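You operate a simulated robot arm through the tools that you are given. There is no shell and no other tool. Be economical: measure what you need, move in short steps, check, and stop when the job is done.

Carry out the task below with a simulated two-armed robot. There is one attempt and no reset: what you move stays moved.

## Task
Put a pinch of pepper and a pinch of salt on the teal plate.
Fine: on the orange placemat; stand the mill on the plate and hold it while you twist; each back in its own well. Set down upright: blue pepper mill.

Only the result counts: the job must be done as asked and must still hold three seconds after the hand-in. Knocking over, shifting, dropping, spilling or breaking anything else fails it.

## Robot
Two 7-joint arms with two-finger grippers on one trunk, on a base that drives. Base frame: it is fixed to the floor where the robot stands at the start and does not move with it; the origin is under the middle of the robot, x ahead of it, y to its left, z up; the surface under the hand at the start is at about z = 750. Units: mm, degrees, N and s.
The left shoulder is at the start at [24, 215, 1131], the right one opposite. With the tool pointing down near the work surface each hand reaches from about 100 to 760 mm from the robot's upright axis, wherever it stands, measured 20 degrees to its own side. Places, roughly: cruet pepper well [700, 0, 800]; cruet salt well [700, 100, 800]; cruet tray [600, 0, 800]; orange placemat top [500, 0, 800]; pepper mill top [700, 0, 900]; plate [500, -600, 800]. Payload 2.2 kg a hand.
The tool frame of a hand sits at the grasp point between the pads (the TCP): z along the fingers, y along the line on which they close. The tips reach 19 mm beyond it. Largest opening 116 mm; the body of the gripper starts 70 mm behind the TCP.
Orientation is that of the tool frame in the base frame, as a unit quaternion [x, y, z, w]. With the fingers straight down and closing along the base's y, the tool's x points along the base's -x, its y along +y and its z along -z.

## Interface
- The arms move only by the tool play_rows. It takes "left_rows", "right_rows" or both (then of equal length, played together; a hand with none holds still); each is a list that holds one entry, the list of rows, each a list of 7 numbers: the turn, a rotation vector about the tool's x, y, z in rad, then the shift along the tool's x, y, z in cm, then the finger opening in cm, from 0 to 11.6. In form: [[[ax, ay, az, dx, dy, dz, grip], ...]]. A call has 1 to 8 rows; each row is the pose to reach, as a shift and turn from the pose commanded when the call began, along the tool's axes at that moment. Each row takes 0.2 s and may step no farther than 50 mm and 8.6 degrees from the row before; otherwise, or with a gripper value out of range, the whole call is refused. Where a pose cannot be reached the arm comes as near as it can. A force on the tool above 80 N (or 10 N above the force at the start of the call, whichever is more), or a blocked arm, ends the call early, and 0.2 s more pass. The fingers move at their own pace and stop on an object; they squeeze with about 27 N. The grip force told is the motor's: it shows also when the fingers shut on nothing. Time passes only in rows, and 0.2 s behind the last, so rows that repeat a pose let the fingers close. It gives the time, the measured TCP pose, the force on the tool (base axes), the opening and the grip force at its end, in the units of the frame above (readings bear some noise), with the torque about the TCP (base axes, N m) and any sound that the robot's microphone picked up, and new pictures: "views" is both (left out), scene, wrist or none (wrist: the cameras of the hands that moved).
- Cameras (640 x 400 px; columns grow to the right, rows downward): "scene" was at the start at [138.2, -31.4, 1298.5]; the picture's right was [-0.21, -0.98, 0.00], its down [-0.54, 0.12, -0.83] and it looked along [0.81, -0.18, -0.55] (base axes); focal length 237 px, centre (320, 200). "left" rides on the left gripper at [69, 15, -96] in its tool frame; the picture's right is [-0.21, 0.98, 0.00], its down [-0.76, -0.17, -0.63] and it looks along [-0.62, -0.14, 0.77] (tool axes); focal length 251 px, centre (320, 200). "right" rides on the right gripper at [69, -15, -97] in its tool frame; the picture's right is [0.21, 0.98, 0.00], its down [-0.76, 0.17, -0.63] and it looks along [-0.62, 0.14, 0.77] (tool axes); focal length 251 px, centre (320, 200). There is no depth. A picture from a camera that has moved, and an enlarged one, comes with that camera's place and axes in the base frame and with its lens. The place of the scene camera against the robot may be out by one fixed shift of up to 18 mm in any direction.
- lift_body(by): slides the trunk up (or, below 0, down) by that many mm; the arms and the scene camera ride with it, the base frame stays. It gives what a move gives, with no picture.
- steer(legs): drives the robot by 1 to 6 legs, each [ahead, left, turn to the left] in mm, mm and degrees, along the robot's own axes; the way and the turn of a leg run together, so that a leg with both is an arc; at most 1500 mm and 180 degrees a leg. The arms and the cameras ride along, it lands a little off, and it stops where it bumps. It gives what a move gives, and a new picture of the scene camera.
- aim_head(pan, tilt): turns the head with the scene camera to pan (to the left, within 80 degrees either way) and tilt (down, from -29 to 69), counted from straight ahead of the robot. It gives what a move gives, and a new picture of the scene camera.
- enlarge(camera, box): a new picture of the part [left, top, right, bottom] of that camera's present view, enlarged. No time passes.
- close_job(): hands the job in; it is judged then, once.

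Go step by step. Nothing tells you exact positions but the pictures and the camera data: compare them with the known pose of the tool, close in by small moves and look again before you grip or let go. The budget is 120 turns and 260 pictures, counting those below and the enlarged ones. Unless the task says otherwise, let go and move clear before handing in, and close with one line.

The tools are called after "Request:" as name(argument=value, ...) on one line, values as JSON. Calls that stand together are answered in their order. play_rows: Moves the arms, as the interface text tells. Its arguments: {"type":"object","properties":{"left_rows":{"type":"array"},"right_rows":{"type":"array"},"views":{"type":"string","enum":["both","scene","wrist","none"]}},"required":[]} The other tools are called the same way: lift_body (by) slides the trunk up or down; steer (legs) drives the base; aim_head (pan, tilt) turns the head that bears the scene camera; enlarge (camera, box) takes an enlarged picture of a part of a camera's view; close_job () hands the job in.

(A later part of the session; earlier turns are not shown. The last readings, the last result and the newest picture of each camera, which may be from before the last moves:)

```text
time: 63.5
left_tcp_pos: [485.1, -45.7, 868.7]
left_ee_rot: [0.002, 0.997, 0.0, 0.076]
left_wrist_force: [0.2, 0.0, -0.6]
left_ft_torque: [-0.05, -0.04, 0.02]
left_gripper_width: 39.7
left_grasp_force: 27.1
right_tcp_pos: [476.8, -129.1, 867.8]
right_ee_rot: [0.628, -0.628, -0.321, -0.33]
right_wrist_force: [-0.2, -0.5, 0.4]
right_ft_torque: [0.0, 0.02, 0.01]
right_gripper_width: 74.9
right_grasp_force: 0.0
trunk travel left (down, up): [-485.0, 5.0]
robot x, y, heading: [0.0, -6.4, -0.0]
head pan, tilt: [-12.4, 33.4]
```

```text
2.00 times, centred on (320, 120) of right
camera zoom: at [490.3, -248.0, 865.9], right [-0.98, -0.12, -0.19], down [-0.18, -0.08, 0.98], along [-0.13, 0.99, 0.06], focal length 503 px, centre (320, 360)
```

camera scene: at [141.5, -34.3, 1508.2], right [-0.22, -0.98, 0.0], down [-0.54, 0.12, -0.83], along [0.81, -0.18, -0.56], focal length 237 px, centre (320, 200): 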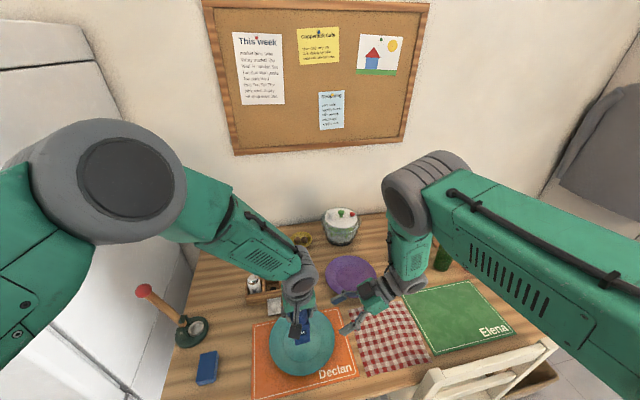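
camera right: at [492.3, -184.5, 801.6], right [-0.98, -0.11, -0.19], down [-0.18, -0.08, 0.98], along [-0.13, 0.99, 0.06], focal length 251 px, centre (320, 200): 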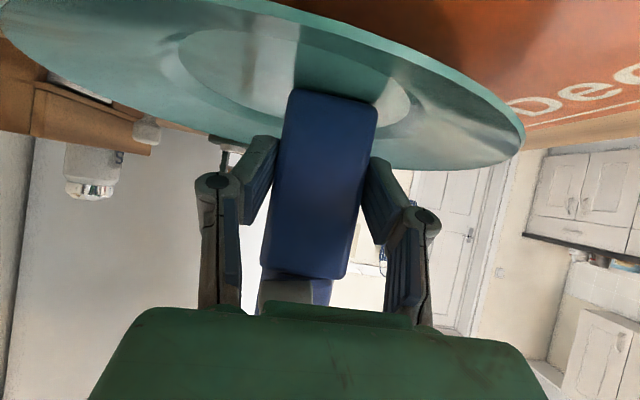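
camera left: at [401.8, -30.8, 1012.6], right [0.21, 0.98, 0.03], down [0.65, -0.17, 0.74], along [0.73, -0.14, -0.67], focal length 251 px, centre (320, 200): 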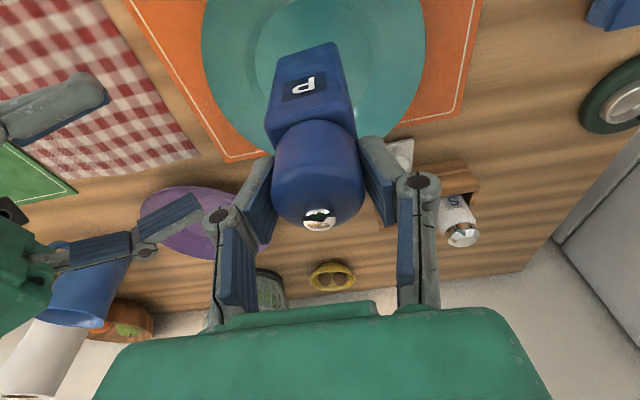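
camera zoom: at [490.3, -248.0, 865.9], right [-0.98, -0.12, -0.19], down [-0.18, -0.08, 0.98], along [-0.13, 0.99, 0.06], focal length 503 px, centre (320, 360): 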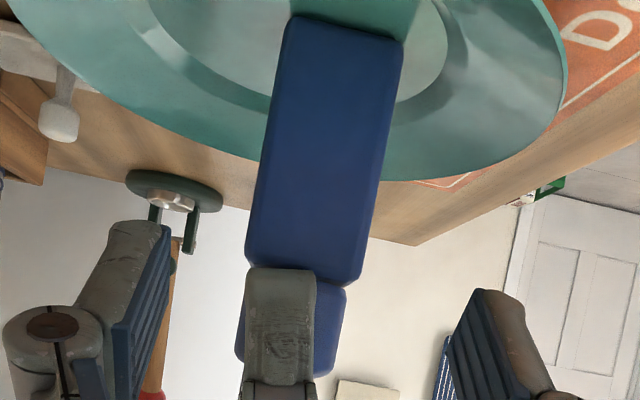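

Aligned as before (body centre x≈478). Right hand goes back in and grips the body while the left presses lightly.

Request:
play_rows(right_rows=[[[0, 0, 0, 1.0, -0.15, 2.5, 7.5], [0, 0, 0, 1.62, -0.15, 5, 7.5], [0, 0, 0, 1.62, -0.15, 7.5, 7.5], [0, 0, 0, 1.62, -0.15, 8.95, 7.5], [0, 0, 0, 1.62, -0.15, 8.95, 5.5], [0, 0, 0, 1.62, -0.15, 8.95, 4.4], [0, 0, 0, 1.62, -0.15, 8.95, 0], [0, 0, 0, 1.62, -0.15, 8.95, 0]]], left_rows=[[[0, 0, 0, 0.01, 0, 0.08, 0], [0, 0, 0, 0.01, 0, 0.08, 0], [0, 0, 0, 0.01, 0, 0.08, 0], [0, 0, 0, 0.01, 0, 0.08, 0], [0, 0, 0, 0.01, 0, 0.08, 0], [0, 0, 0, 0.01, 0, 0.08, 0], [0, 0, 0, 0.01, 0, 0.08, 0], [0, 0, 0, 0.01, 0, 0.08, 0]]], views="none")

Request:
play_rows(left_rows=[[[0.02, 0, 0.135, 0, 0, 0, 0], [0.042, 0, 0.271, 0, 0, 0, 0], [0.063, 0, 0.406, 0, 0, 0, 0], [0.083, 0, 0.542, 0, 0, 0, 0], [0.104, 0, 0.677, 0, 0, 0, 0], [0.125, 0, 0.813, 0, 0, 0, 0], [0.146, 0, 0.948, 0, 0, 0, 0]]], views="none")

Request:
play_rows(left_rows=[[[0.02, 0, 0.135, 0, 0, 0, 0], [0.042, 0, 0.271, 0, 0, 0, 0], [0.063, 0, 0.406, 0, 0, 0, 0], [0.083, 0, 0.542, 0, 0, 0, 0], [0.104, 0, 0.677, 0, 0, 0, 0], [0.125, 0, 0.813, 0, 0, 0, 0], [0.146, 0, 0.948, 0, 0, 0, 0]]], views="scene")

```text
time: 65.3
left_tcp_pos: [484.7, -45.9, 868.9]
left_ee_rot: [0.002, 0.997, -0.001, 0.078]
left_wrist_force: [-1.2, -1.1, 10.4]
left_ft_torque: [0.01, 0.37, -0.12]
left_gripper_width: 39.3
left_grasp_force: 26.2
right_tcp_pos: [480.0, -66.9, 803.2]
right_ee_rot: [-0.627, 0.628, 0.32, 0.331]
right_wrist_force: [0.7, 3.2, -2.4]
right_ft_torque: [-0.05, -0.4, 0.19]
right_gripper_width: 44.3
right_grasp_force: 26.5
trunk travel left (down, up): [-485.0, 5.0]
robot x, y, heading: [-4.0, 1.6, 0.1]
head pan, tilt: [-12.4, 33.4]
```

```text
time: 66.9
left_tcp_pos: [482.7, -47.0, 868.3]
left_ee_rot: [0.463, 0.883, -0.037, 0.07]
left_wrist_force: [-7.6, -17.2, 17.5]
left_ft_torque: [-0.67, 0.16, 0.24]
left_gripper_width: 39.7
left_grasp_force: 27.4
right_tcp_pos: [479.0, -65.6, 804.1]
right_ee_rot: [0.628, -0.628, -0.319, -0.331]
right_wrist_force: [6.2, 13.5, -5.8]
right_ft_torque: [-0.51, 0.56, -0.31]
right_gripper_width: 44.3
right_grasp_force: 27.0
trunk travel left (down, up): [-485.0, 5.0]
robot x, y, heading: [-1.9, -1.0, -0.1]
head pan, tilt: [-12.4, 33.4]
```

```text
time: 68.5
left_tcp_pos: [481.7, -45.5, 867.3]
left_ee_rot: [0.818, 0.571, -0.063, 0.044]
left_wrist_force: [-25.5, -2.7, 28.6]
left_ft_torque: [0.18, 0.58, 0.36]
left_gripper_width: 39.5
left_grasp_force: 26.7
right_tcp_pos: [480.5, -67.1, 803.9]
right_ee_rot: [-0.627, 0.629, 0.317, 0.331]
right_wrist_force: [21.3, 4.9, -8.2]
right_ft_torque: [-0.02, 0.75, -0.66]
right_gripper_width: 47.1
right_grasp_force: 27.1
trunk travel left (down, up): [-485.0, 5.0]
robot x, y, heading: [0.3, -1.7, -0.1]
head pan, tilt: [-12.4, 33.4]
camera scene: at [136.8, -31.7, 1508.9], right [-0.21, -0.98, 0.0], down [-0.54, 0.12, -0.83], along [0.81, -0.18, -0.55], focal length 237 px, centre (320, 200)
```

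scene: 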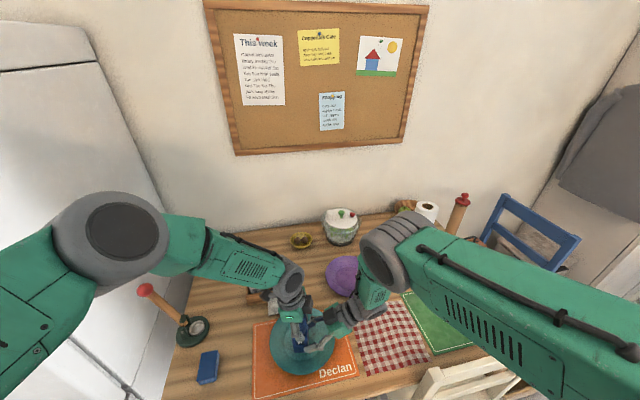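

Still no sound. I'll continue in the same direction another 50° if the wrist allows.

Request:
play_rows(left_rows=[[[0.02, 0, 0.123, 0, 0, 0, 0], [0.037, 0, 0.246, 0, 0, 0, 0], [0.056, 0, 0.37, 0, 0, 0, 0], [0.075, 0, 0.493, 0, 0, 0, 0], [0.094, 0, 0.616, 0, 0, 0, 0], [0.112, 0, 0.74, 0, 0, 0, 0], [0.131, 0, 0.862, 0, 0, 0, 0]]], views="wrist")

Request:
enlarge(camera="left", box=[200, 0, 440, 240])

```text
time: 69.9
left_tcp_pos: [484.0, -39.1, 869.6]
left_ee_rot: [0.964, 0.256, -0.074, 0.011]
left_wrist_force: [-9.3, 20.8, 29.9]
left_ft_torque: [1.08, 0.62, -0.02]
left_gripper_width: 40.3
left_grasp_force: 27.4
right_tcp_pos: [484.4, -77.4, 800.8]
right_ee_rot: [-0.626, 0.635, 0.308, 0.331]
right_wrist_force: [2.4, -19.9, -1.6]
right_ft_torque: [0.01, -0.01, -0.09]
right_gripper_width: 11.9
right_grasp_force: 27.0
trunk travel left (down, up): [-485.0, 5.0]
robot x, y, heading: [1.0, -3.4, 0.1]
head pan, tilt: [-12.4, 33.4]
stopped in row 6 (left hand): the force on the tool passed its limit at 82 N (the readings are from after the stop); the commanded pose is now the measured one
camera left: at [564.3, -13.4, 955.2], right [0.3, -0.95, 0.01], down [-0.65, -0.19, 0.74], along [-0.7, -0.23, -0.67], focal length 251 px, centre (320, 200)
```

left: 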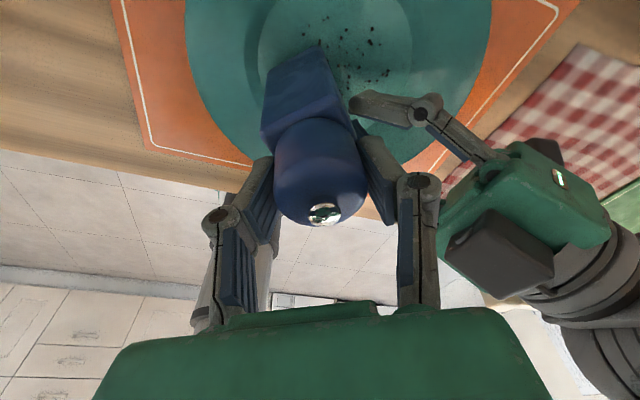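

```text
1.67 times, centred on (320, 120) of left
camera zoom: at [564.3, -13.4, 955.2], right [0.3, -0.95, 0.01], down [-0.65, -0.19, 0.74], along [-0.7, -0.23, -0.67], focal length 419 px, centre (320, 333)
```

zoom: 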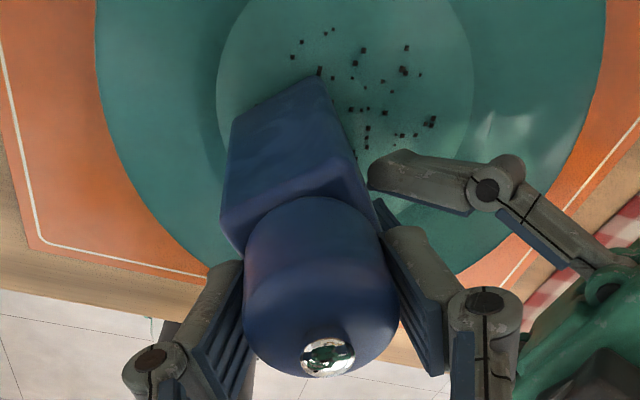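

Pepper specks are now on the plate. The mill body slipped from the right fingers at the end, so I'll withdraw the right hand and then lift the mill.

Request:
play_rows(right_rows=[[[0, 0, 0, 0, 0, -2, 1.2], [0, 0, 0, -0.5, 0, -5, 1.2], [0, 0, 0, -1.5, 0, -9, 3], [0, 0, 0, -2, 0, -13, 5], [0, 0, 0, -2, 0, -13, 7]]], views="none")

Request:
enlarge(camera="right", box=[220, 20, 420, 220])

```text
time: 71.1
left_tcp_pos: [483.3, -42.6, 869.6]
left_ee_rot: [0.964, 0.254, -0.073, 0.015]
left_wrist_force: [-1.7, 3.3, 14.8]
left_ft_torque: [0.36, -0.42, 0.1]
left_gripper_width: 39.7
left_grasp_force: 27.0
right_tcp_pos: [477.6, -165.7, 896.1]
right_ee_rot: [-0.627, 0.632, 0.313, 0.332]
right_wrist_force: [0.5, -0.4, 0.5]
right_ft_torque: [-0.01, -0.01, 0.01]
right_gripper_width: 69.8
right_grasp_force: 0.1
trunk travel left (down, up): [-485.0, 5.0]
robot x, y, heading: [1.1, -1.3, -0.0]
head pan, tilt: [-12.4, 33.4]
```

```text
2.00 times, centred on (320, 120) of right
camera zoom: at [490.1, -284.4, 896.7], right [-0.98, -0.11, -0.19], down [-0.19, -0.07, 0.98], along [-0.12, 0.99, 0.04], focal length 503 px, centre (320, 360)
```

zoom: 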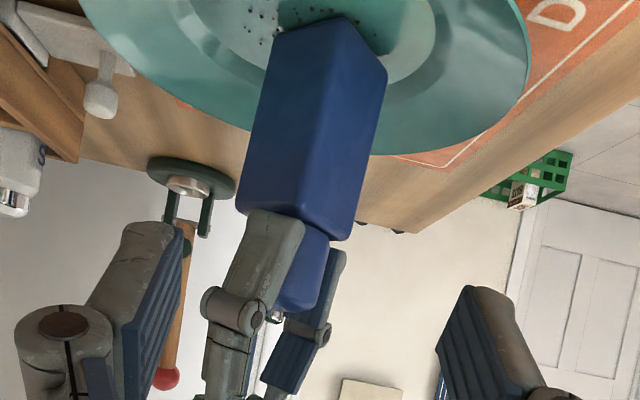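

The mill stands upright on the plate with its body turned about −51° and the hand at −150°. I'll release the head, turn the open hand back by 99°, and regrip so that it can be squared up for its well.

Request:
play_rows(left_rows=[[[0, 0, 0, 0, 0, 0, 5], [0, 0, 0, 0, 0, 0, 6.5], [-0.02, -0.001, -0.136, 0, 0, 0, 6.5], [-0.041, -0.002, -0.271, 0, 0, 0, 6.5], [-0.061, -0.003, -0.407, 0, 0, 0, 6.5], [-0.081, -0.004, -0.542, 0, 0, 0, 6.5], [-0.102, -0.005, -0.678, 0, 0, 0, 6.5], [-0.122, -0.007, -0.813, 0, 0, 0, 6.5]]], views="wrist")

```text
time: 72.9
left_tcp_pos: [483.6, -41.7, 869.0]
left_ee_rot: [0.782, 0.619, -0.06, 0.043]
left_wrist_force: [0.1, 0.7, 1.1]
left_ft_torque: [0.01, 0.0, -0.01]
left_gripper_width: 64.9
left_grasp_force: 0.1
right_tcp_pos: [479.3, -167.5, 895.8]
right_ee_rot: [-0.626, 0.633, 0.312, 0.332]
right_wrist_force: [-0.3, -0.7, 0.3]
right_ft_torque: [0.0, 0.0, -0.01]
right_gripper_width: 70.2
right_grasp_force: 0.1
trunk travel left (down, up): [-485.0, 5.0]
robot x, y, heading: [1.1, -0.6, -0.2]
head pan, tilt: [-12.4, 33.4]
camera left: at [518.9, 33.7, 954.3], right [0.9, -0.43, 0.02], down [-0.31, -0.6, 0.74], along [-0.3, -0.67, -0.67], focal length 251 px, centre (320, 200)
```

left: 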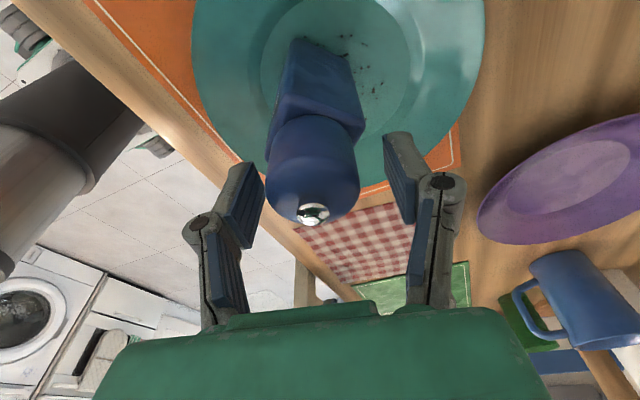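

Mill stands freely. Turning the open hand the remaining 52°.

Request:
play_rows(left_rows=[[[-0.019, -0.001, -0.128, 0, 0, 0, 6.5], [-0.038, -0.002, -0.257, 0, 0, 0, 6.5], [-0.057, -0.003, -0.385, 0, 0, 0, 6.5], [-0.076, -0.003, -0.513, 0, 0, 0, 6.5], [-0.095, -0.004, -0.641, 0, 0, 0, 6.5], [-0.114, -0.005, -0.77, 0, 0, 0, 6.5], [-0.133, -0.006, -0.898, 0, 0, 0, 6.5]]], views="wrist")

Request:
enlarge(camera="left", box=[220, 0, 420, 240])

```text
time: 74.5
left_tcp_pos: [484.2, -40.8, 868.8]
left_ee_rot: [0.431, 0.899, -0.035, 0.063]
left_wrist_force: [0.2, 0.3, 0.3]
left_ft_torque: [0.05, -0.02, 0.0]
left_gripper_width: 64.8
left_grasp_force: 0.0
right_tcp_pos: [479.4, -166.3, 896.5]
right_ee_rot: [-0.626, 0.632, 0.312, 0.332]
right_wrist_force: [0.5, 0.3, -0.2]
right_ft_torque: [0.02, 0.01, 0.02]
right_gripper_width: 70.0
right_grasp_force: 0.1
trunk travel left (down, up): [-485.0, 5.0]
robot x, y, heading: [1.5, -1.2, 0.0]
head pan, tilt: [-12.4, 33.4]
camera left: at [445.2, 31.4, 953.8], right [0.9, 0.45, 0.02], down [0.29, -0.61, 0.74], along [0.34, -0.65, -0.68], focal length 251 px, centre (320, 200)
```

left: 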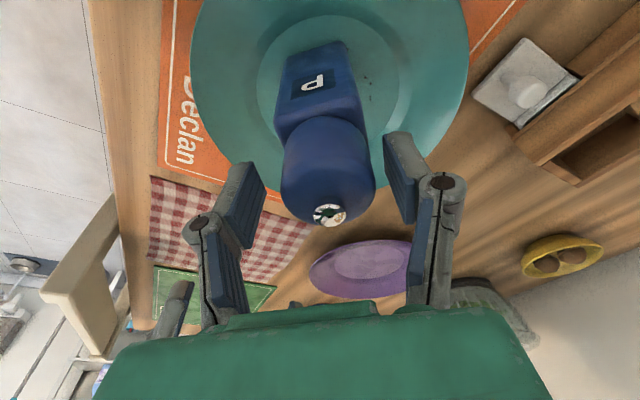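

```text
1.67 times, centred on (320, 120) of left
camera zoom: at [445.2, 31.4, 953.8], right [0.9, 0.45, 0.02], down [0.29, -0.61, 0.74], along [0.34, -0.65, -0.68], focal length 419 px, centre (320, 333)
```

zoom: 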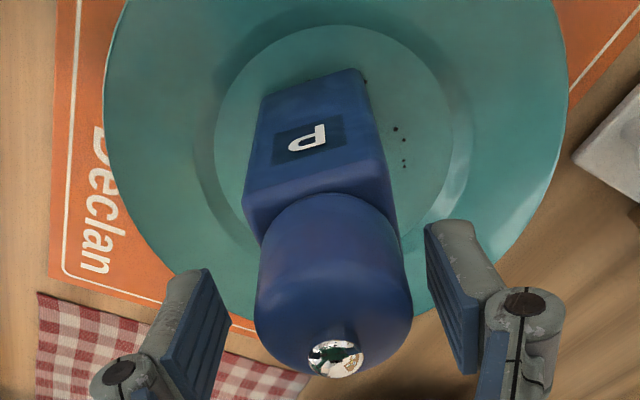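

The P face is back toward the hand. The mill sits ~4 mm to the right of the fingers' middle, so I'll shift, close, and lift.

Request:
play_rows(left_rows=[[[0, 0, 0, 0, 0.4, 0, 6.5], [0, 0, 0, 0, 0.4, 0, 5.5], [0, 0, 0, 0, 0.4, 0, 4.5], [0, 0, 0, 0, 0.4, 0, 3], [0, 0, 0, 0, 0.4, 0, 0], [0, 0, 0, 0, 0.4, 0, 0]]], views="none")

Request:
play_rows(left_rows=[[[0, 0, 0, -0.15, 0, -1.0, 0], [0, 0, 0, -0.6, 0, -4.0, 0], [0, 0, 0, -1.1, 0, -7.5, 0], [0, 0, 0, -1.65, 0, -11.0, 0], [0, 0, 0, -1.65, 0, -11.0, 0]]], views="both")

Request:
enlarge(camera="left", box=[180, 0, 460, 160])

```text
time: 75.9
left_tcp_pos: [486.8, -39.3, 868.3]
left_ee_rot: [0.431, 0.899, -0.035, 0.064]
left_wrist_force: [0.4, 0.4, 0.8]
left_ft_torque: [0.02, 0.04, 0.0]
left_gripper_width: 40.2
left_grasp_force: 26.9
right_tcp_pos: [479.3, -166.1, 894.7]
right_ee_rot: [-0.626, 0.632, 0.313, 0.332]
right_wrist_force: [-0.1, -0.2, 1.0]
right_ft_torque: [0.0, -0.03, 0.02]
right_gripper_width: 70.3
right_grasp_force: 0.1
trunk travel left (down, up): [-485.0, 5.0]
robot x, y, heading: [2.2, -4.3, 0.1]
head pan, tilt: [-12.4, 33.4]
```

```text
time: 77.1
left_tcp_pos: [489.1, -41.1, 980.3]
left_ee_rot: [0.432, 0.899, -0.036, 0.063]
left_wrist_force: [0.8, -0.1, -2.4]
left_ft_torque: [-0.02, -0.02, -0.01]
left_gripper_width: 40.0
left_grasp_force: 27.0
right_tcp_pos: [478.6, -166.7, 894.8]
right_ee_rot: [-0.627, 0.632, 0.313, 0.332]
right_wrist_force: [0.0, -0.3, 0.7]
right_ft_torque: [0.02, -0.02, -0.02]
right_gripper_width: 70.0
right_grasp_force: 0.0
trunk travel left (down, up): [-485.0, 5.0]
robot x, y, heading: [-1.3, -3.9, -0.1]
head pan, tilt: [-12.4, 33.4]
camera scene: at [141.7, -34.1, 1508.2], right [-0.22, -0.98, 0.0], down [-0.54, 0.12, -0.83], along [0.81, -0.18, -0.56], focal length 237 px, centre (320, 200)
camera left: at [451.0, 32.6, 1065.4], right [0.9, 0.44, 0.02], down [0.29, -0.61, 0.74], along [0.34, -0.65, -0.68], focal length 251 px, centre (320, 200)
```

scene: 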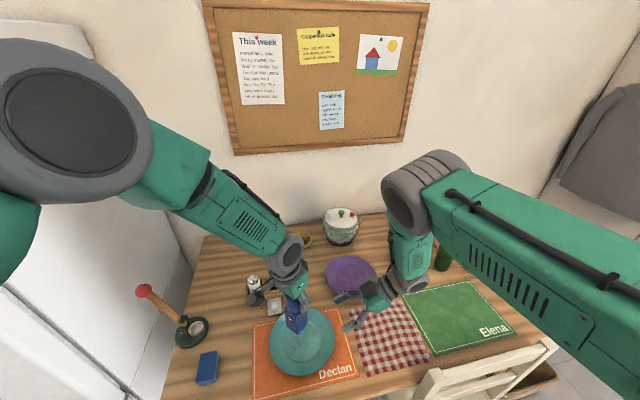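
left: 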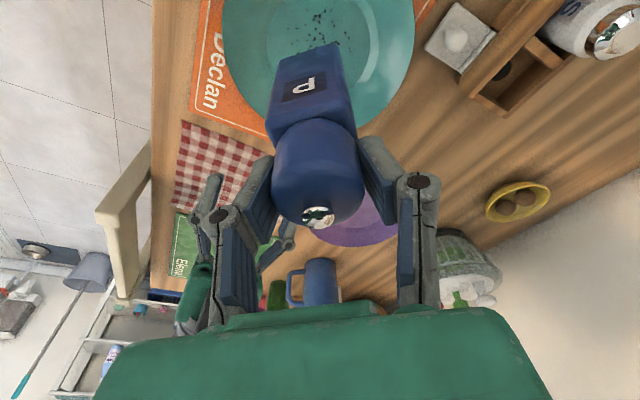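

```text
2.29 times, centred on (320, 80) of left
camera zoom: at [451.0, 32.6, 1065.4], right [0.9, 0.44, 0.02], down [0.29, -0.61, 0.74], along [0.34, -0.65, -0.68], focal length 575 px, centre (320, 474)
```

zoom: 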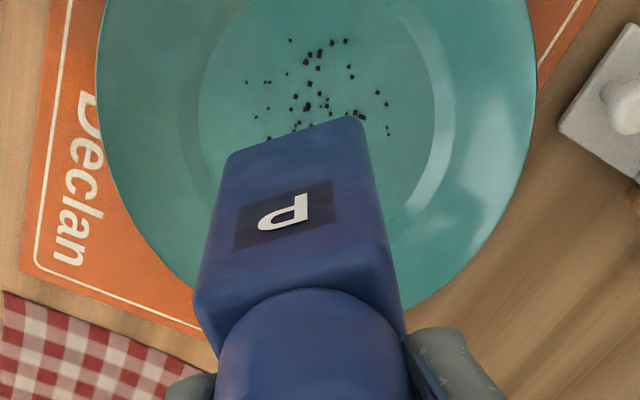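

A clear pinch of pepper lies on the plate and the mill is square with the hand. I'll turn the hand back to yaw 0 and raise the right hand out of the way.

Request:
play_rows(left_rows=[[[-0.018, -0.001, -0.126, -0.06, 0, -0.43, 0], [-0.037, -0.003, -0.253, -0.12, 0, -0.85, 0], [-0.055, -0.004, -0.379, -0.19, 0, -1.28, 0], [-0.074, -0.005, -0.506, -0.25, 0, -1.7, 0], [-0.092, -0.006, -0.632, -0.31, 0, -2.12, 0], [-0.111, -0.008, -0.759, -0.37, 0, -2.55, 0], [-0.129, -0.009, -0.885, -0.43, 0, -2.97, 0]]], right_rows=[[[0, 0, 0, -1.0, 0, -1.8, 7], [0, 0, 0, -2.1, 0, -3.5, 7], [0, 0, 0, -3.1, 0, -5.3, 7], [0, 0, 0, -4.1, 0, -7.1, 7], [0, 0, 0, -5.1, 0, -8.8, 7], [0, 0, 0, -6.2, 0, -10.6, 7], [0, 0, 0, -7.2, 0, -12.35, 7]]], views="none")

Request:
lift_body(by=-60)

```text
time: 78.7
left_tcp_pos: [488.8, -34.9, 1009.2]
left_ee_rot: [-0.007, 0.998, -0.006, 0.069]
left_wrist_force: [1.2, 0.0, -2.4]
left_ft_torque: [0.01, -0.01, 0.02]
left_gripper_width: 39.8
left_grasp_force: 26.3
right_tcp_pos: [475.4, -225.1, 1025.1]
right_ee_rot: [-0.627, 0.632, 0.313, 0.332]
right_wrist_force: [0.6, 0.1, 0.0]
right_ft_torque: [-0.01, -0.01, -0.01]
right_gripper_width: 69.8
right_grasp_force: 0.1
trunk travel left (down, up): [-485.0, 5.0]
robot x, y, heading: [1.1, -2.9, 0.1]
head pan, tilt: [-12.4, 33.4]
```

```text
time: 79.7
left_tcp_pos: [491.3, -36.3, 951.5]
left_ee_rot: [-0.007, 0.997, -0.009, 0.071]
left_wrist_force: [-0.2, -0.1, -1.5]
left_ft_torque: [0.01, -0.03, -0.02]
left_gripper_width: 39.9
left_grasp_force: 27.2
right_tcp_pos: [475.1, -225.1, 966.5]
right_ee_rot: [-0.626, 0.633, 0.311, 0.333]
right_wrist_force: [0.6, 0.5, -0.3]
right_ft_torque: [-0.01, -0.01, -0.03]
right_gripper_width: 70.0
right_grasp_force: 0.1
trunk travel left (down, up): [-425.0, 65.0]
robot x, y, heading: [-2.5, 2.1, -0.0]
head pan, tilt: [-12.4, 33.4]
```

Now carrying the mill toward the cruet, high, then I'll lower the trunk for reach.

Request:
play_rows(left_rows=[[[-0.003, -0.002, 0.003, -2.7, 0.8, -1.3, 0], [-0.006, -0.004, 0.006, -5.4, 1.6, -2.6, 0], [-0.009, -0.005, 0.009, -8.1, 2.4, -3.8, 0], [-0.012, -0.007, 0.012, -10.8, 3.1, -5.1, 0], [-0.015, -0.009, 0.015, -13.5, 3.9, -6.4, 0], [-0.017, -0.009, 0.015, -16.2, 4.7, -7.7, 0], [-0.017, -0.009, 0.015, -16.2, 4.7, -7.7, 0]]], views="none")

Request:
lift_body(by=-60)

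```text
time: 81.3
left_tcp_pos: [637.7, 6.0, 1049.8]
left_ee_rot: [0.007, 0.997, 0.005, 0.078]
left_wrist_force: [-1.1, 0.1, -2.2]
left_ft_torque: [0.01, -0.04, 0.0]
left_gripper_width: 39.7
left_grasp_force: 27.2
right_tcp_pos: [474.6, -224.9, 966.4]
right_ee_rot: [-0.627, 0.632, 0.313, 0.331]
right_wrist_force: [0.5, 0.2, -0.1]
right_ft_torque: [-0.01, -0.02, -0.01]
right_gripper_width: 70.0
right_grasp_force: 0.1
trunk travel left (down, up): [-425.0, 65.0]
robot x, y, heading: [-0.8, -2.4, 0.0]
head pan, tilt: [-12.4, 33.4]
```

```text
time: 82.3
left_tcp_pos: [637.6, 7.1, 991.5]
left_ee_rot: [0.008, 0.997, 0.003, 0.078]
left_wrist_force: [-0.1, 0.3, -1.4]
left_ft_torque: [-0.01, 0.0, 0.01]
left_gripper_width: 39.7
left_grasp_force: 27.5
right_tcp_pos: [475.2, -224.8, 906.8]
right_ee_rot: [-0.627, 0.632, 0.313, 0.332]
right_wrist_force: [-1.0, 0.4, -0.4]
right_ft_torque: [-0.02, 0.01, -0.02]
right_gripper_width: 69.9
right_grasp_force: 0.0
trunk travel left (down, up): [-365.0, 125.0]
robot x, y, heading: [-2.9, -0.1, 0.1]
head pan, tilt: [-12.4, 33.4]
```

Aligning above the well at the recorded pose, then a look.

Request:
play_rows(left_rows=[[[0.002, 0, -0.008, -2.5, 1.04, 0.7, 0], [0.005, 0.002, -0.016, -4.92, 2.08, 1.39, 0], [0.005, 0.002, -0.016, -4.92, 2.08, 1.39, 0]]], views="both")

Request:
enlarge(camera="left", box=[240, 0, 440, 240])

```text
time: 83.1
left_tcp_pos: [691.2, 26.6, 986.2]
left_ee_rot: [-0.001, 0.997, 0.001, 0.077]
left_wrist_force: [-0.1, 0.0, -1.6]
left_ft_torque: [-0.02, 0.0, 0.03]
left_gripper_width: 39.6
left_grasp_force: 27.1
right_tcp_pos: [474.3, -225.5, 907.3]
right_ee_rot: [-0.627, 0.632, 0.313, 0.332]
right_wrist_force: [-0.5, 0.7, -0.2]
right_ft_torque: [0.03, 0.0, 0.01]
right_gripper_width: 70.1
right_grasp_force: 0.0
trunk travel left (down, up): [-365.0, 125.0]
robot x, y, heading: [-1.5, 2.4, 0.2]
head pan, tilt: [-12.4, 33.4]
camera scene: at [140.6, -33.1, 1388.4], right [-0.21, -0.98, 0.0], down [-0.54, 0.12, -0.83], along [0.81, -0.18, -0.56], focal length 237 px, centre (320, 200)
camera left: at [607.0, 40.7, 1070.8], right [0.21, 0.98, 0.04], down [0.65, -0.17, 0.74], along [0.73, -0.13, -0.67], focal length 251 px, centre (320, 200)
```

scene: 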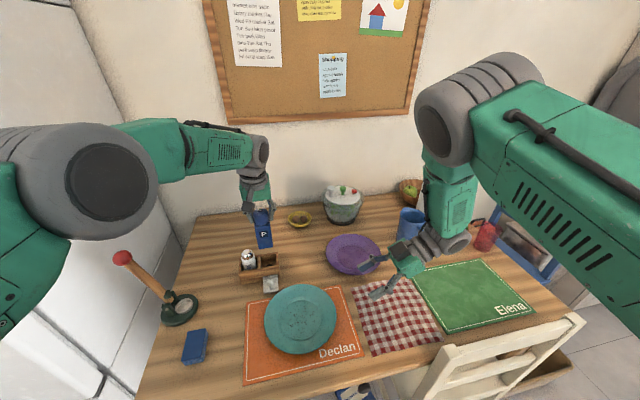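
left: 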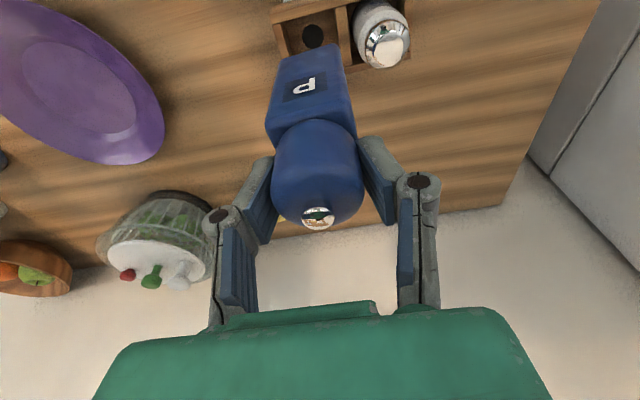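

```text
1.67 times, centred on (340, 120) of left
camera zoom: at [607.0, 40.7, 1070.8], right [0.21, 0.98, 0.04], down [0.65, -0.17, 0.74], along [0.73, -0.13, -0.67], focal length 419 px, centre (287, 333)
```

zoom: 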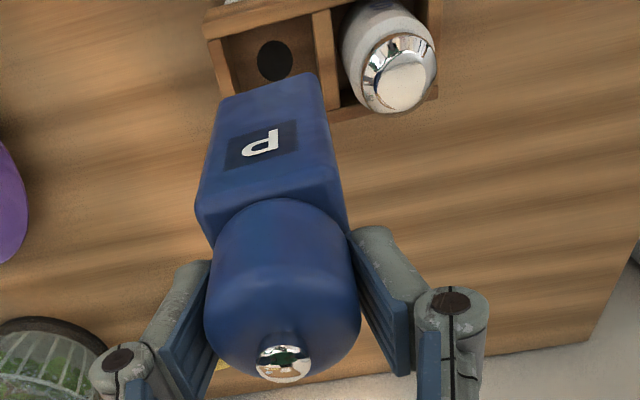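

Compared with the lift picture, the body is ~4–5° off in yaw and ~1.5 mm forward. I'll correct, lower to just above the well, and look.

Request:
play_rows(left_rows=[[[0.012, 0, 0.078, 0.15, -0.05, 0, 0], [0.012, 0, 0.078, 0.61, -0.05, 2.96, 0], [0.012, 0, 0.078, 1.0, -0.05, 5.5, 0], [0.012, 0, 0.078, 1.0, -0.05, 5.5, 0]]], views="wrist")

Request:
enlarge(camera="left", box=[240, 0, 440, 240])

Request:
enlarge(camera="scene", box=[225, 200, 305, 300])

```text
time: 84.1
left_tcp_pos: [689.9, 27.3, 929.1]
left_ee_rot: [0.04, 0.996, -0.003, 0.077]
left_wrist_force: [-0.1, -0.3, -2.8]
left_ft_torque: [0.01, 0.0, 0.01]
left_gripper_width: 39.9
left_grasp_force: 27.8
right_tcp_pos: [474.9, -226.3, 905.9]
right_ee_rot: [-0.627, 0.631, 0.313, 0.332]
right_wrist_force: [-0.1, -0.3, -0.1]
right_ft_torque: [-0.02, 0.01, 0.02]
right_gripper_width: 70.0
right_grasp_force: 0.0
trunk travel left (down, up): [-365.0, 125.0]
robot x, y, heading: [-2.2, 1.2, 0.3]
head pan, tilt: [-12.4, 33.4]
camera left: at [607.3, 47.0, 1013.8], right [0.29, 0.96, 0.04], down [0.64, -0.22, 0.74], along [0.72, -0.19, -0.67], focal length 251 px, centre (320, 200)
```

left: 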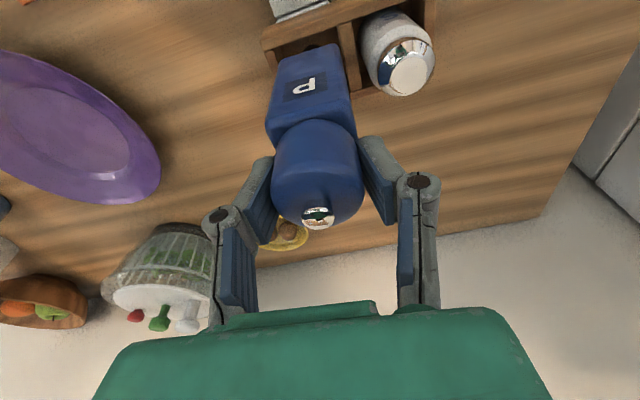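

```text
1.67 times, centred on (340, 120) of left
camera zoom: at [607.3, 47.0, 1013.8], right [0.29, 0.96, 0.04], down [0.64, -0.22, 0.74], along [0.72, -0.19, -0.67], focal length 419 px, centre (287, 333)
```

zoom: 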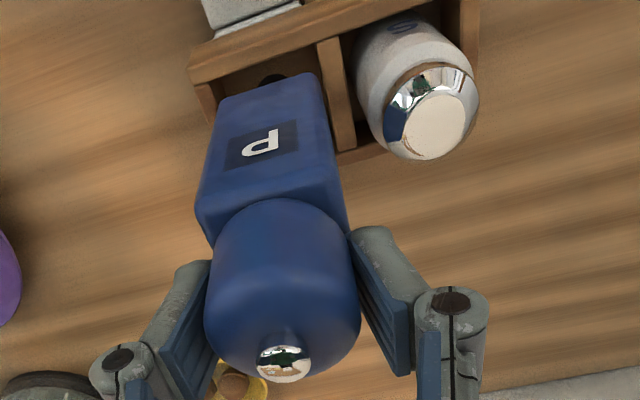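

```text
4.00 times, centred on (265, 250) of scene
camera zoom: at [140.9, -33.6, 1388.4], right [-0.22, -0.98, 0.0], down [-0.54, 0.12, -0.83], along [0.81, -0.18, -0.56], focal length 947 px, centre (540, 0)
```

zoom: 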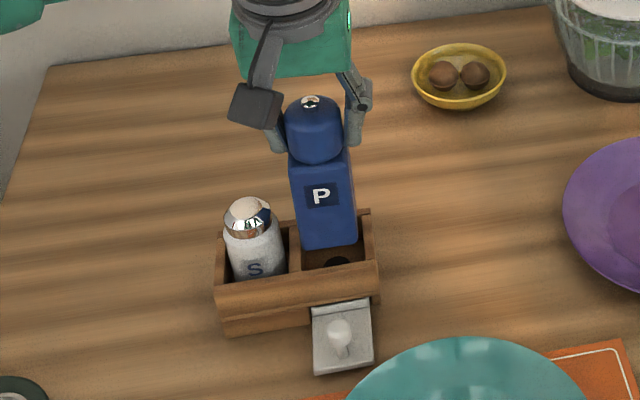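

The rail-parallel check says I over-corrected by ~2.5°, so I'll turn back that much and lower to the brim of the well.

Request:
play_rows(left_rows=[[[-0.006, 0, -0.04, 0.1, 0, 0, 0], [-0.006, 0, -0.04, 0.25, 0, 1.0, 0], [-0.006, 0, -0.04, 0.41, 0, 2.0, 0], [-0.006, 0, -0.04, 0.41, 0, 2.0, 0]]], views="wrist")

Request:
enlarge(camera="left", box=[240, 0, 440, 200])

Request:
enlarge(camera="scene", box=[225, 220, 305, 290])

```text
time: 85.1
left_tcp_pos: [687.2, 26.5, 908.7]
left_ee_rot: [0.017, 0.997, 0.0, 0.077]
left_wrist_force: [-0.1, 1.2, -2.1]
left_ft_torque: [-0.01, -0.01, 0.01]
left_gripper_width: 39.7
left_grasp_force: 27.2
right_tcp_pos: [474.8, -224.8, 906.5]
right_ee_rot: [-0.627, 0.632, 0.313, 0.331]
right_wrist_force: [-1.3, -0.7, 1.2]
right_ft_torque: [-0.04, 0.02, -0.01]
right_gripper_width: 69.7
right_grasp_force: 0.0
trunk travel left (down, up): [-365.0, 125.0]
robot x, y, heading: [-0.2, -0.7, 0.0]
head pan, tilt: [-12.4, 33.4]
camera left: at [605.7, 44.4, 992.7], right [0.25, 0.97, 0.03], down [0.64, -0.19, 0.74], along [0.72, -0.16, -0.67], focal length 251 px, centre (320, 200)
```

left: 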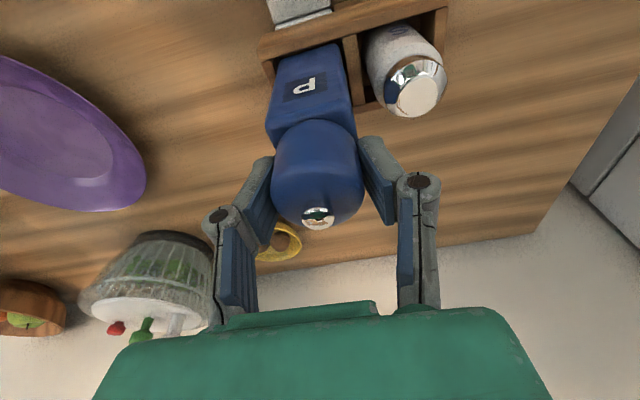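

```text
2.00 times, centred on (340, 100) of left
camera zoom: at [605.7, 44.4, 992.7], right [0.25, 0.97, 0.03], down [0.64, -0.19, 0.74], along [0.72, -0.16, -0.67], focal length 503 px, centre (280, 400)
```

zoom: 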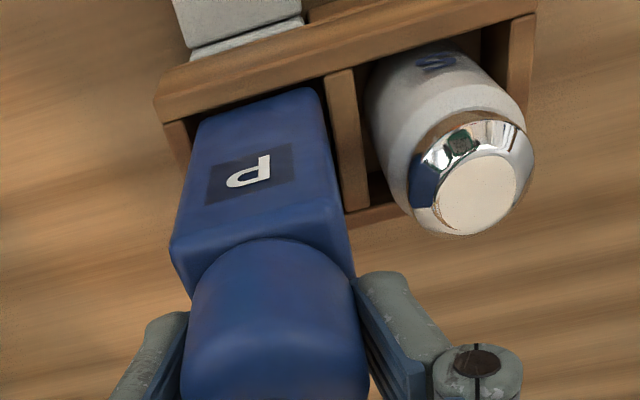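

```text
5.71 times, centred on (265, 255) of scene
camera zoom: at [141.2, -33.7, 1388.3], right [-0.22, -0.98, 0.0], down [-0.54, 0.12, -0.83], along [0.81, -0.18, -0.56], focal length 1353 px, centre (634, -114)
```

zoom: 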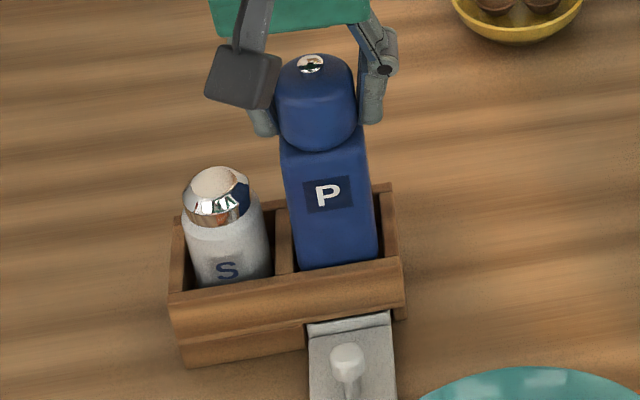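

Well aligned; a 1 mm shift to the right, then I lower further while watching force.

Request:
play_rows(left_rows=[[[0, 0, 0, 0.05, -0.1, 0.3, 0], [0, 0, 0, 0.12, -0.1, 0.8, 0], [0, 0, 0, 0.2, -0.1, 1.3, 0], [0, 0, 0, 0.2, -0.1, 1.3, 0]]], views="wrist")

```text
time: 86.1
left_tcp_pos: [688.3, 25.7, 894.9]
left_ee_rot: [0.018, 0.997, 0.0, 0.077]
left_wrist_force: [0.0, -0.3, -1.7]
left_ft_torque: [0.02, 0.02, -0.01]
left_gripper_width: 40.0
left_grasp_force: 26.8
right_tcp_pos: [474.1, -226.1, 906.4]
right_ee_rot: [-0.626, 0.632, 0.312, 0.332]
right_wrist_force: [-0.5, -0.2, 0.2]
right_ft_torque: [-0.02, -0.01, -0.01]
right_gripper_width: 70.1
right_grasp_force: 0.0
trunk travel left (down, up): [-365.0, 125.0]
robot x, y, heading: [0.1, -2.3, -0.3]
head pan, tilt: [-12.4, 33.4]
camera left: at [605.6, 42.4, 979.4], right [0.25, 0.97, 0.03], down [0.64, -0.19, 0.74], along [0.72, -0.16, -0.67], focal length 251 px, centre (320, 200)
```

left: 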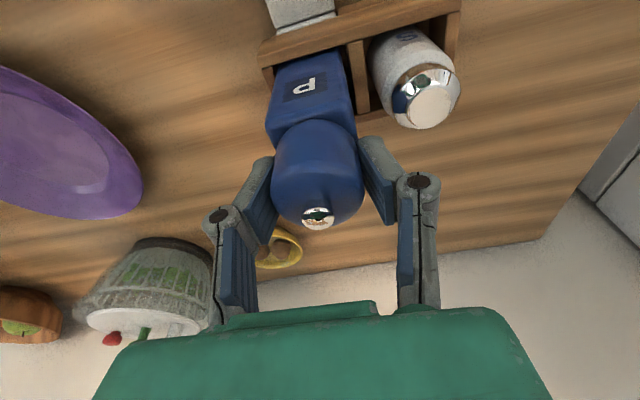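

No resistance. Lowering the last 9–10 mm to the well floor.

Request:
play_rows(left_rows=[[[0, 0, 0, 0.06, 0, 0.4, 0], [0, 0, 0, 0.12, 0, 0.8, 0], [0, 0, 0, 0.14, 0, 0.95, 0], [0, 0, 0, 0.14, 0, 0.95, 0]]], views="none")

Request:
enlarge(camera="scene", box=[225, 220, 305, 290])

```text
time: 87.1
left_tcp_pos: [687.6, 25.5, 885.2]
left_ee_rot: [0.019, 0.997, 0.0, 0.077]
left_wrist_force: [1.1, 0.8, 0.3]
left_ft_torque: [-0.06, -0.02, 0.02]
left_gripper_width: 39.6
left_grasp_force: 27.8
right_tcp_pos: [474.5, -224.5, 905.8]
right_ee_rot: [-0.626, 0.632, 0.313, 0.332]
right_wrist_force: [0.7, -0.1, 0.1]
right_ft_torque: [0.01, -0.01, -0.02]
right_gripper_width: 70.0
right_grasp_force: 0.1
trunk travel left (down, up): [-365.0, 125.0]
robot x, y, heading: [0.4, -2.3, 0.0]
head pan, tilt: [-12.4, 33.4]
```

```text
5.71 times, centred on (265, 255) of scene
camera zoom: at [141.1, -33.7, 1388.3], right [-0.21, -0.98, 0.0], down [-0.54, 0.12, -0.83], along [0.81, -0.18, -0.56], focal length 1353 px, centre (634, -114)
```

zoom: 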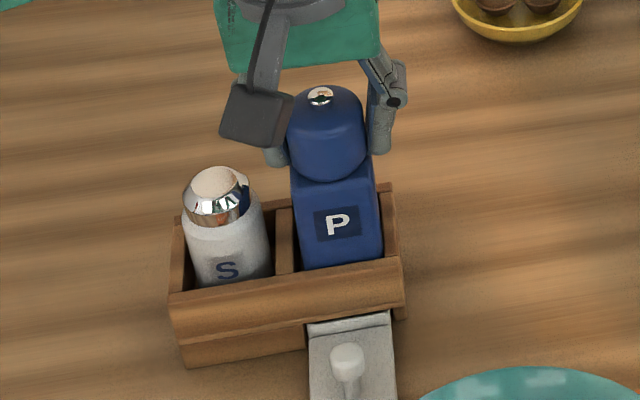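

The mill is seated at its original height. Releasing and rising straight up.

Request:
play_rows(left_rows=[[[0, 0, 0, 0, 0, 0.03, 4.5], [0, 0, 0, 0, 0, 0, 5.5], [0, 0, 0, 0, 0, 0, 6.5], [0, 0, 0, -0.3, 0, -2, 6.5], [0, 0, 0, -0.76, 0, -5, 6.5], [0, 0, 0, -1.5, 0, -9.5, 6.5]]], views="wrist")

Request:
enlarge(camera="left", box=[240, 0, 440, 180])

Request:
enlarge(camera="scene", box=[225, 220, 305, 290])

```text
time: 88.5
left_tcp_pos: [685.5, 26.7, 984.8]
left_ee_rot: [0.019, 0.997, 0.0, 0.076]
left_wrist_force: [-0.2, 0.2, 0.8]
left_ft_torque: [0.01, -0.03, 0.0]
left_gripper_width: 65.0
left_grasp_force: 0.0
right_tcp_pos: [473.9, -225.3, 907.4]
right_ee_rot: [-0.627, 0.632, 0.312, 0.332]
right_wrist_force: [-0.6, -0.4, 0.3]
right_ft_torque: [0.0, -0.03, -0.04]
right_gripper_width: 70.1
right_grasp_force: 0.1
trunk travel left (down, up): [-365.0, 125.0]
robot x, y, heading: [-0.3, -1.8, -0.4]
head pan, tilt: [-12.4, 33.4]
camera left: at [603.6, 43.0, 1069.1], right [0.25, 0.97, 0.03], down [0.64, -0.19, 0.74], along [0.72, -0.16, -0.67], focal length 251 px, centre (320, 200)
```

left: 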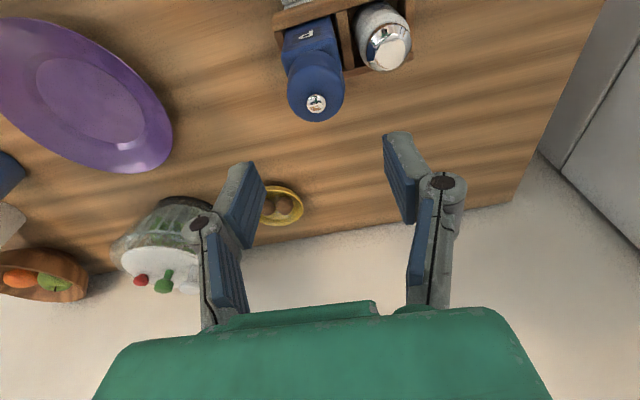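

```text
2.22 times, centred on (340, 90) of left
camera zoom: at [603.6, 43.0, 1069.1], right [0.25, 0.97, 0.03], down [0.64, -0.19, 0.74], along [0.72, -0.16, -0.67], focal length 559 px, centre (276, 444)
```

zoom: 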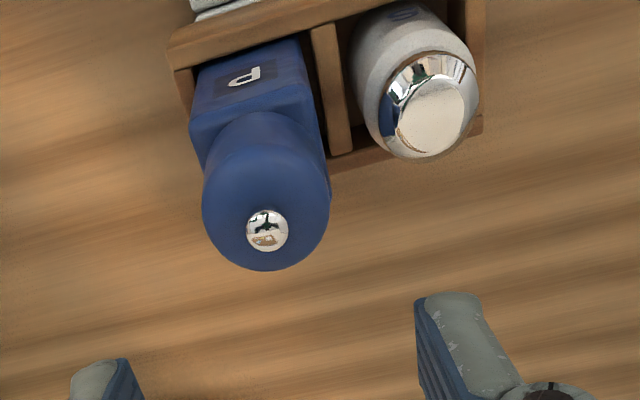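

```text
5.71 times, centred on (265, 255) of scene
camera zoom: at [139.6, -34.0, 1388.5], right [-0.22, -0.98, 0.0], down [-0.54, 0.12, -0.83], along [0.81, -0.18, -0.55], focal length 1353 px, centre (634, -114)
```

zoom: 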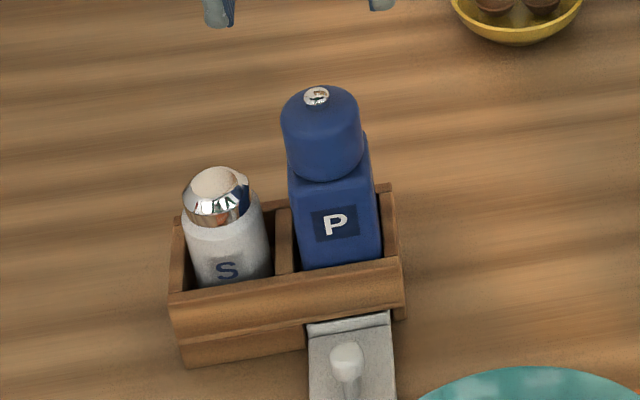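

The mill is back in its well, upright. Now the salt: I'll reorient the left hand to a steep pitch pointing right so that I can later invert the shaker by rolling the wrist.

Request:
play_rows(left_rows=[[[0.028, 0.031, -0.121, 0.75, 0.76, -0.68, 6.5], [0.057, 0.063, -0.243, 1.5, 1.5, -1.37, 6.5], [0.085, 0.094, -0.364, 2.2, 2.3, -2.05, 6.5], [0.114, 0.125, -0.485, 3.0, 3.0, -2.7, 6.5], [0.142, 0.157, -0.607, 3.7, 3.8, -3.4, 6.5], [0.17, 0.188, -0.728, 4.5, 4.5, -4.1, 6.5], [0.199, 0.219, -0.849, 5.2, 5.3, -4.8, 6.5], [0.227, 0.251, -0.971, 6.0, 6.1, -5.5, 6.5]]], views="none")

```text
time: 90.3
left_tcp_pos: [620.4, 91.1, 1028.9]
left_ee_rot: [-0.439, 0.885, -0.143, -0.055]
left_wrist_force: [-0.6, 0.5, -0.4]
left_ft_torque: [-0.01, -0.03, 0.0]
left_gripper_width: 65.0
left_grasp_force: 0.2
right_tcp_pos: [473.7, -225.0, 907.1]
right_ee_rot: [-0.626, 0.633, 0.31, 0.332]
right_wrist_force: [-0.4, -0.4, 0.0]
right_ft_torque: [0.0, 0.05, -0.03]
right_gripper_width: 69.8
right_grasp_force: 0.0
trunk travel left (down, up): [-365.0, 125.0]
robot x, y, heading: [-0.2, -0.5, -0.1]
head pan, tilt: [-12.4, 33.4]
```

Rotation goes fine; finishing the second half while moving to a point above and left of the salt.

Request:
play_rows(left_rows=[[[0.028, 0.031, -0.121, -1.0, 0.13, 0.65, 6.5], [0.057, 0.063, -0.243, -1.9, 0.26, 1.3, 6.5], [0.085, 0.094, -0.364, -2.9, 0.4, 1.95, 6.5], [0.114, 0.125, -0.485, -3.85, 0.5, 2.6, 6.5], [0.142, 0.157, -0.607, -4.8, 0.65, 3.25, 6.5], [0.17, 0.188, -0.728, -5.8, 0.8, 3.9, 6.5], [0.199, 0.219, -0.849, -6.7, 0.9, 4.55, 6.5], [0.227, 0.251, -0.971, -7.7, 1.05, 5.2, 6.5]]], views="both")

```text
time: 92.1
left_tcp_pos: [660.0, 140.6, 958.6]
left_ee_rot: [0.782, -0.544, 0.248, 0.174]
left_wrist_force: [0.2, 0.2, 0.7]
left_ft_torque: [-0.01, 0.01, 0.0]
left_gripper_width: 64.8
left_grasp_force: 0.1
right_tcp_pos: [473.3, -223.3, 905.3]
right_ee_rot: [-0.627, 0.632, 0.312, 0.331]
right_wrist_force: [1.2, 0.0, -0.4]
right_ft_torque: [0.02, 0.05, 0.0]
right_gripper_width: 70.1
right_grasp_force: 0.1
trunk travel left (down, up): [-365.0, 125.0]
robot x, y, heading: [2.1, -2.8, -0.1]
head pan, tilt: [-12.4, 33.4]
camera scene: at [141.4, -31.1, 1388.3], right [-0.22, -0.98, 0.0], down [-0.54, 0.12, -0.83], along [0.81, -0.18, -0.56], focal length 237 px, centre (320, 200)
camera left: at [646.3, 132.4, 1075.9], right [-0.98, -0.17, -0.12], down [-0.18, 0.98, 0.08], along [0.1, 0.1, -0.99], focal length 251 px, centre (320, 200)
```

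scene: 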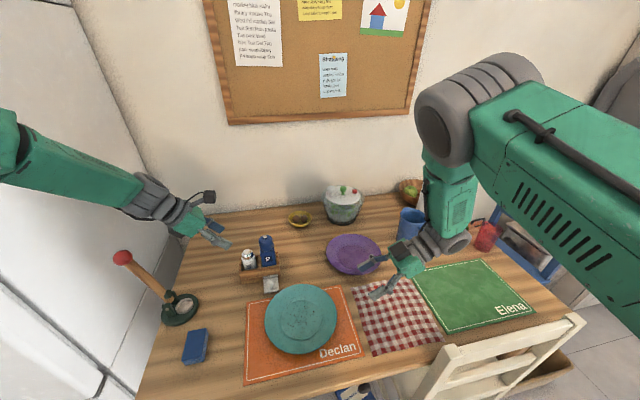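
left: 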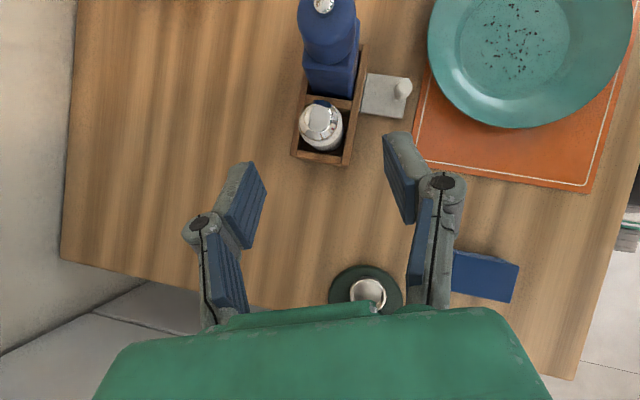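

The salt's axis reads about (682, 86). Moving to 60 mm short along the tool axis, then checking.

Request:
play_rows(left_rows=[[[0, 0, 0, -1.2, -0.1, 3.7, 6.5], [0, 0, 0, -2.4, -0.2, 7.5, 6.5], [0, 0, 0, -2.4, -0.2, 7.5, 6.5]]], views="wrist")

Request:
enlarge(camera="left", box=[230, 40, 430, 240])

```text
time: 92.9
left_tcp_pos: [669.7, 117.6, 886.1]
left_ee_rot: [0.782, -0.546, 0.248, 0.174]
left_wrist_force: [-0.6, 0.2, 1.1]
left_ft_torque: [-0.03, 0.03, 0.02]
left_gripper_width: 65.1
left_grasp_force: 0.1
right_tcp_pos: [473.2, -224.8, 907.0]
right_ee_rot: [-0.627, 0.633, 0.312, 0.332]
right_wrist_force: [-0.5, 0.9, 0.2]
right_ft_torque: [-0.04, 0.0, 0.02]
right_gripper_width: 70.0
right_grasp_force: 0.1
trunk travel left (down, up): [-365.0, 125.0]
robot x, y, heading: [0.6, -0.1, 0.2]
head pan, tilt: [-12.4, 33.4]
camera left: at [655.8, 110.3, 1003.3], right [-0.98, -0.17, -0.12], down [-0.18, 0.98, 0.08], along [0.11, 0.1, -0.99], focal length 251 px, centre (320, 200)
```

left: 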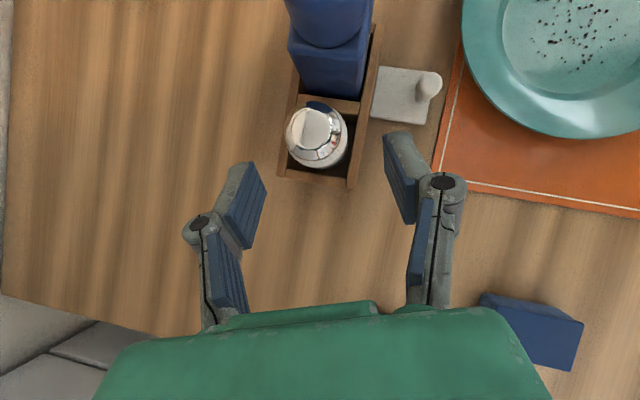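

```text
2.00 times, centred on (330, 140) of left
camera zoom: at [655.8, 110.3, 1003.3], right [-0.98, -0.17, -0.12], down [-0.18, 0.98, 0.08], along [0.11, 0.1, -0.99], focal length 503 px, centre (300, 320)
```

zoom: 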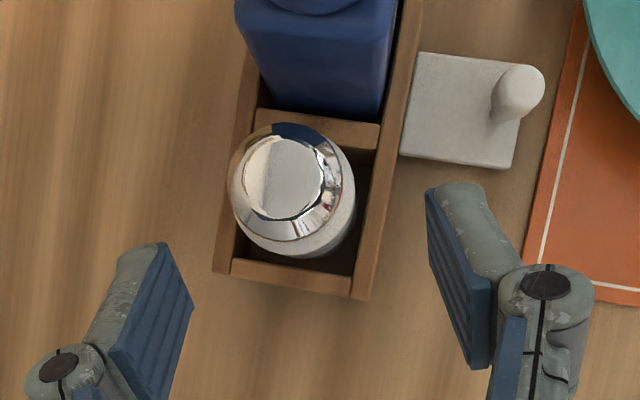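

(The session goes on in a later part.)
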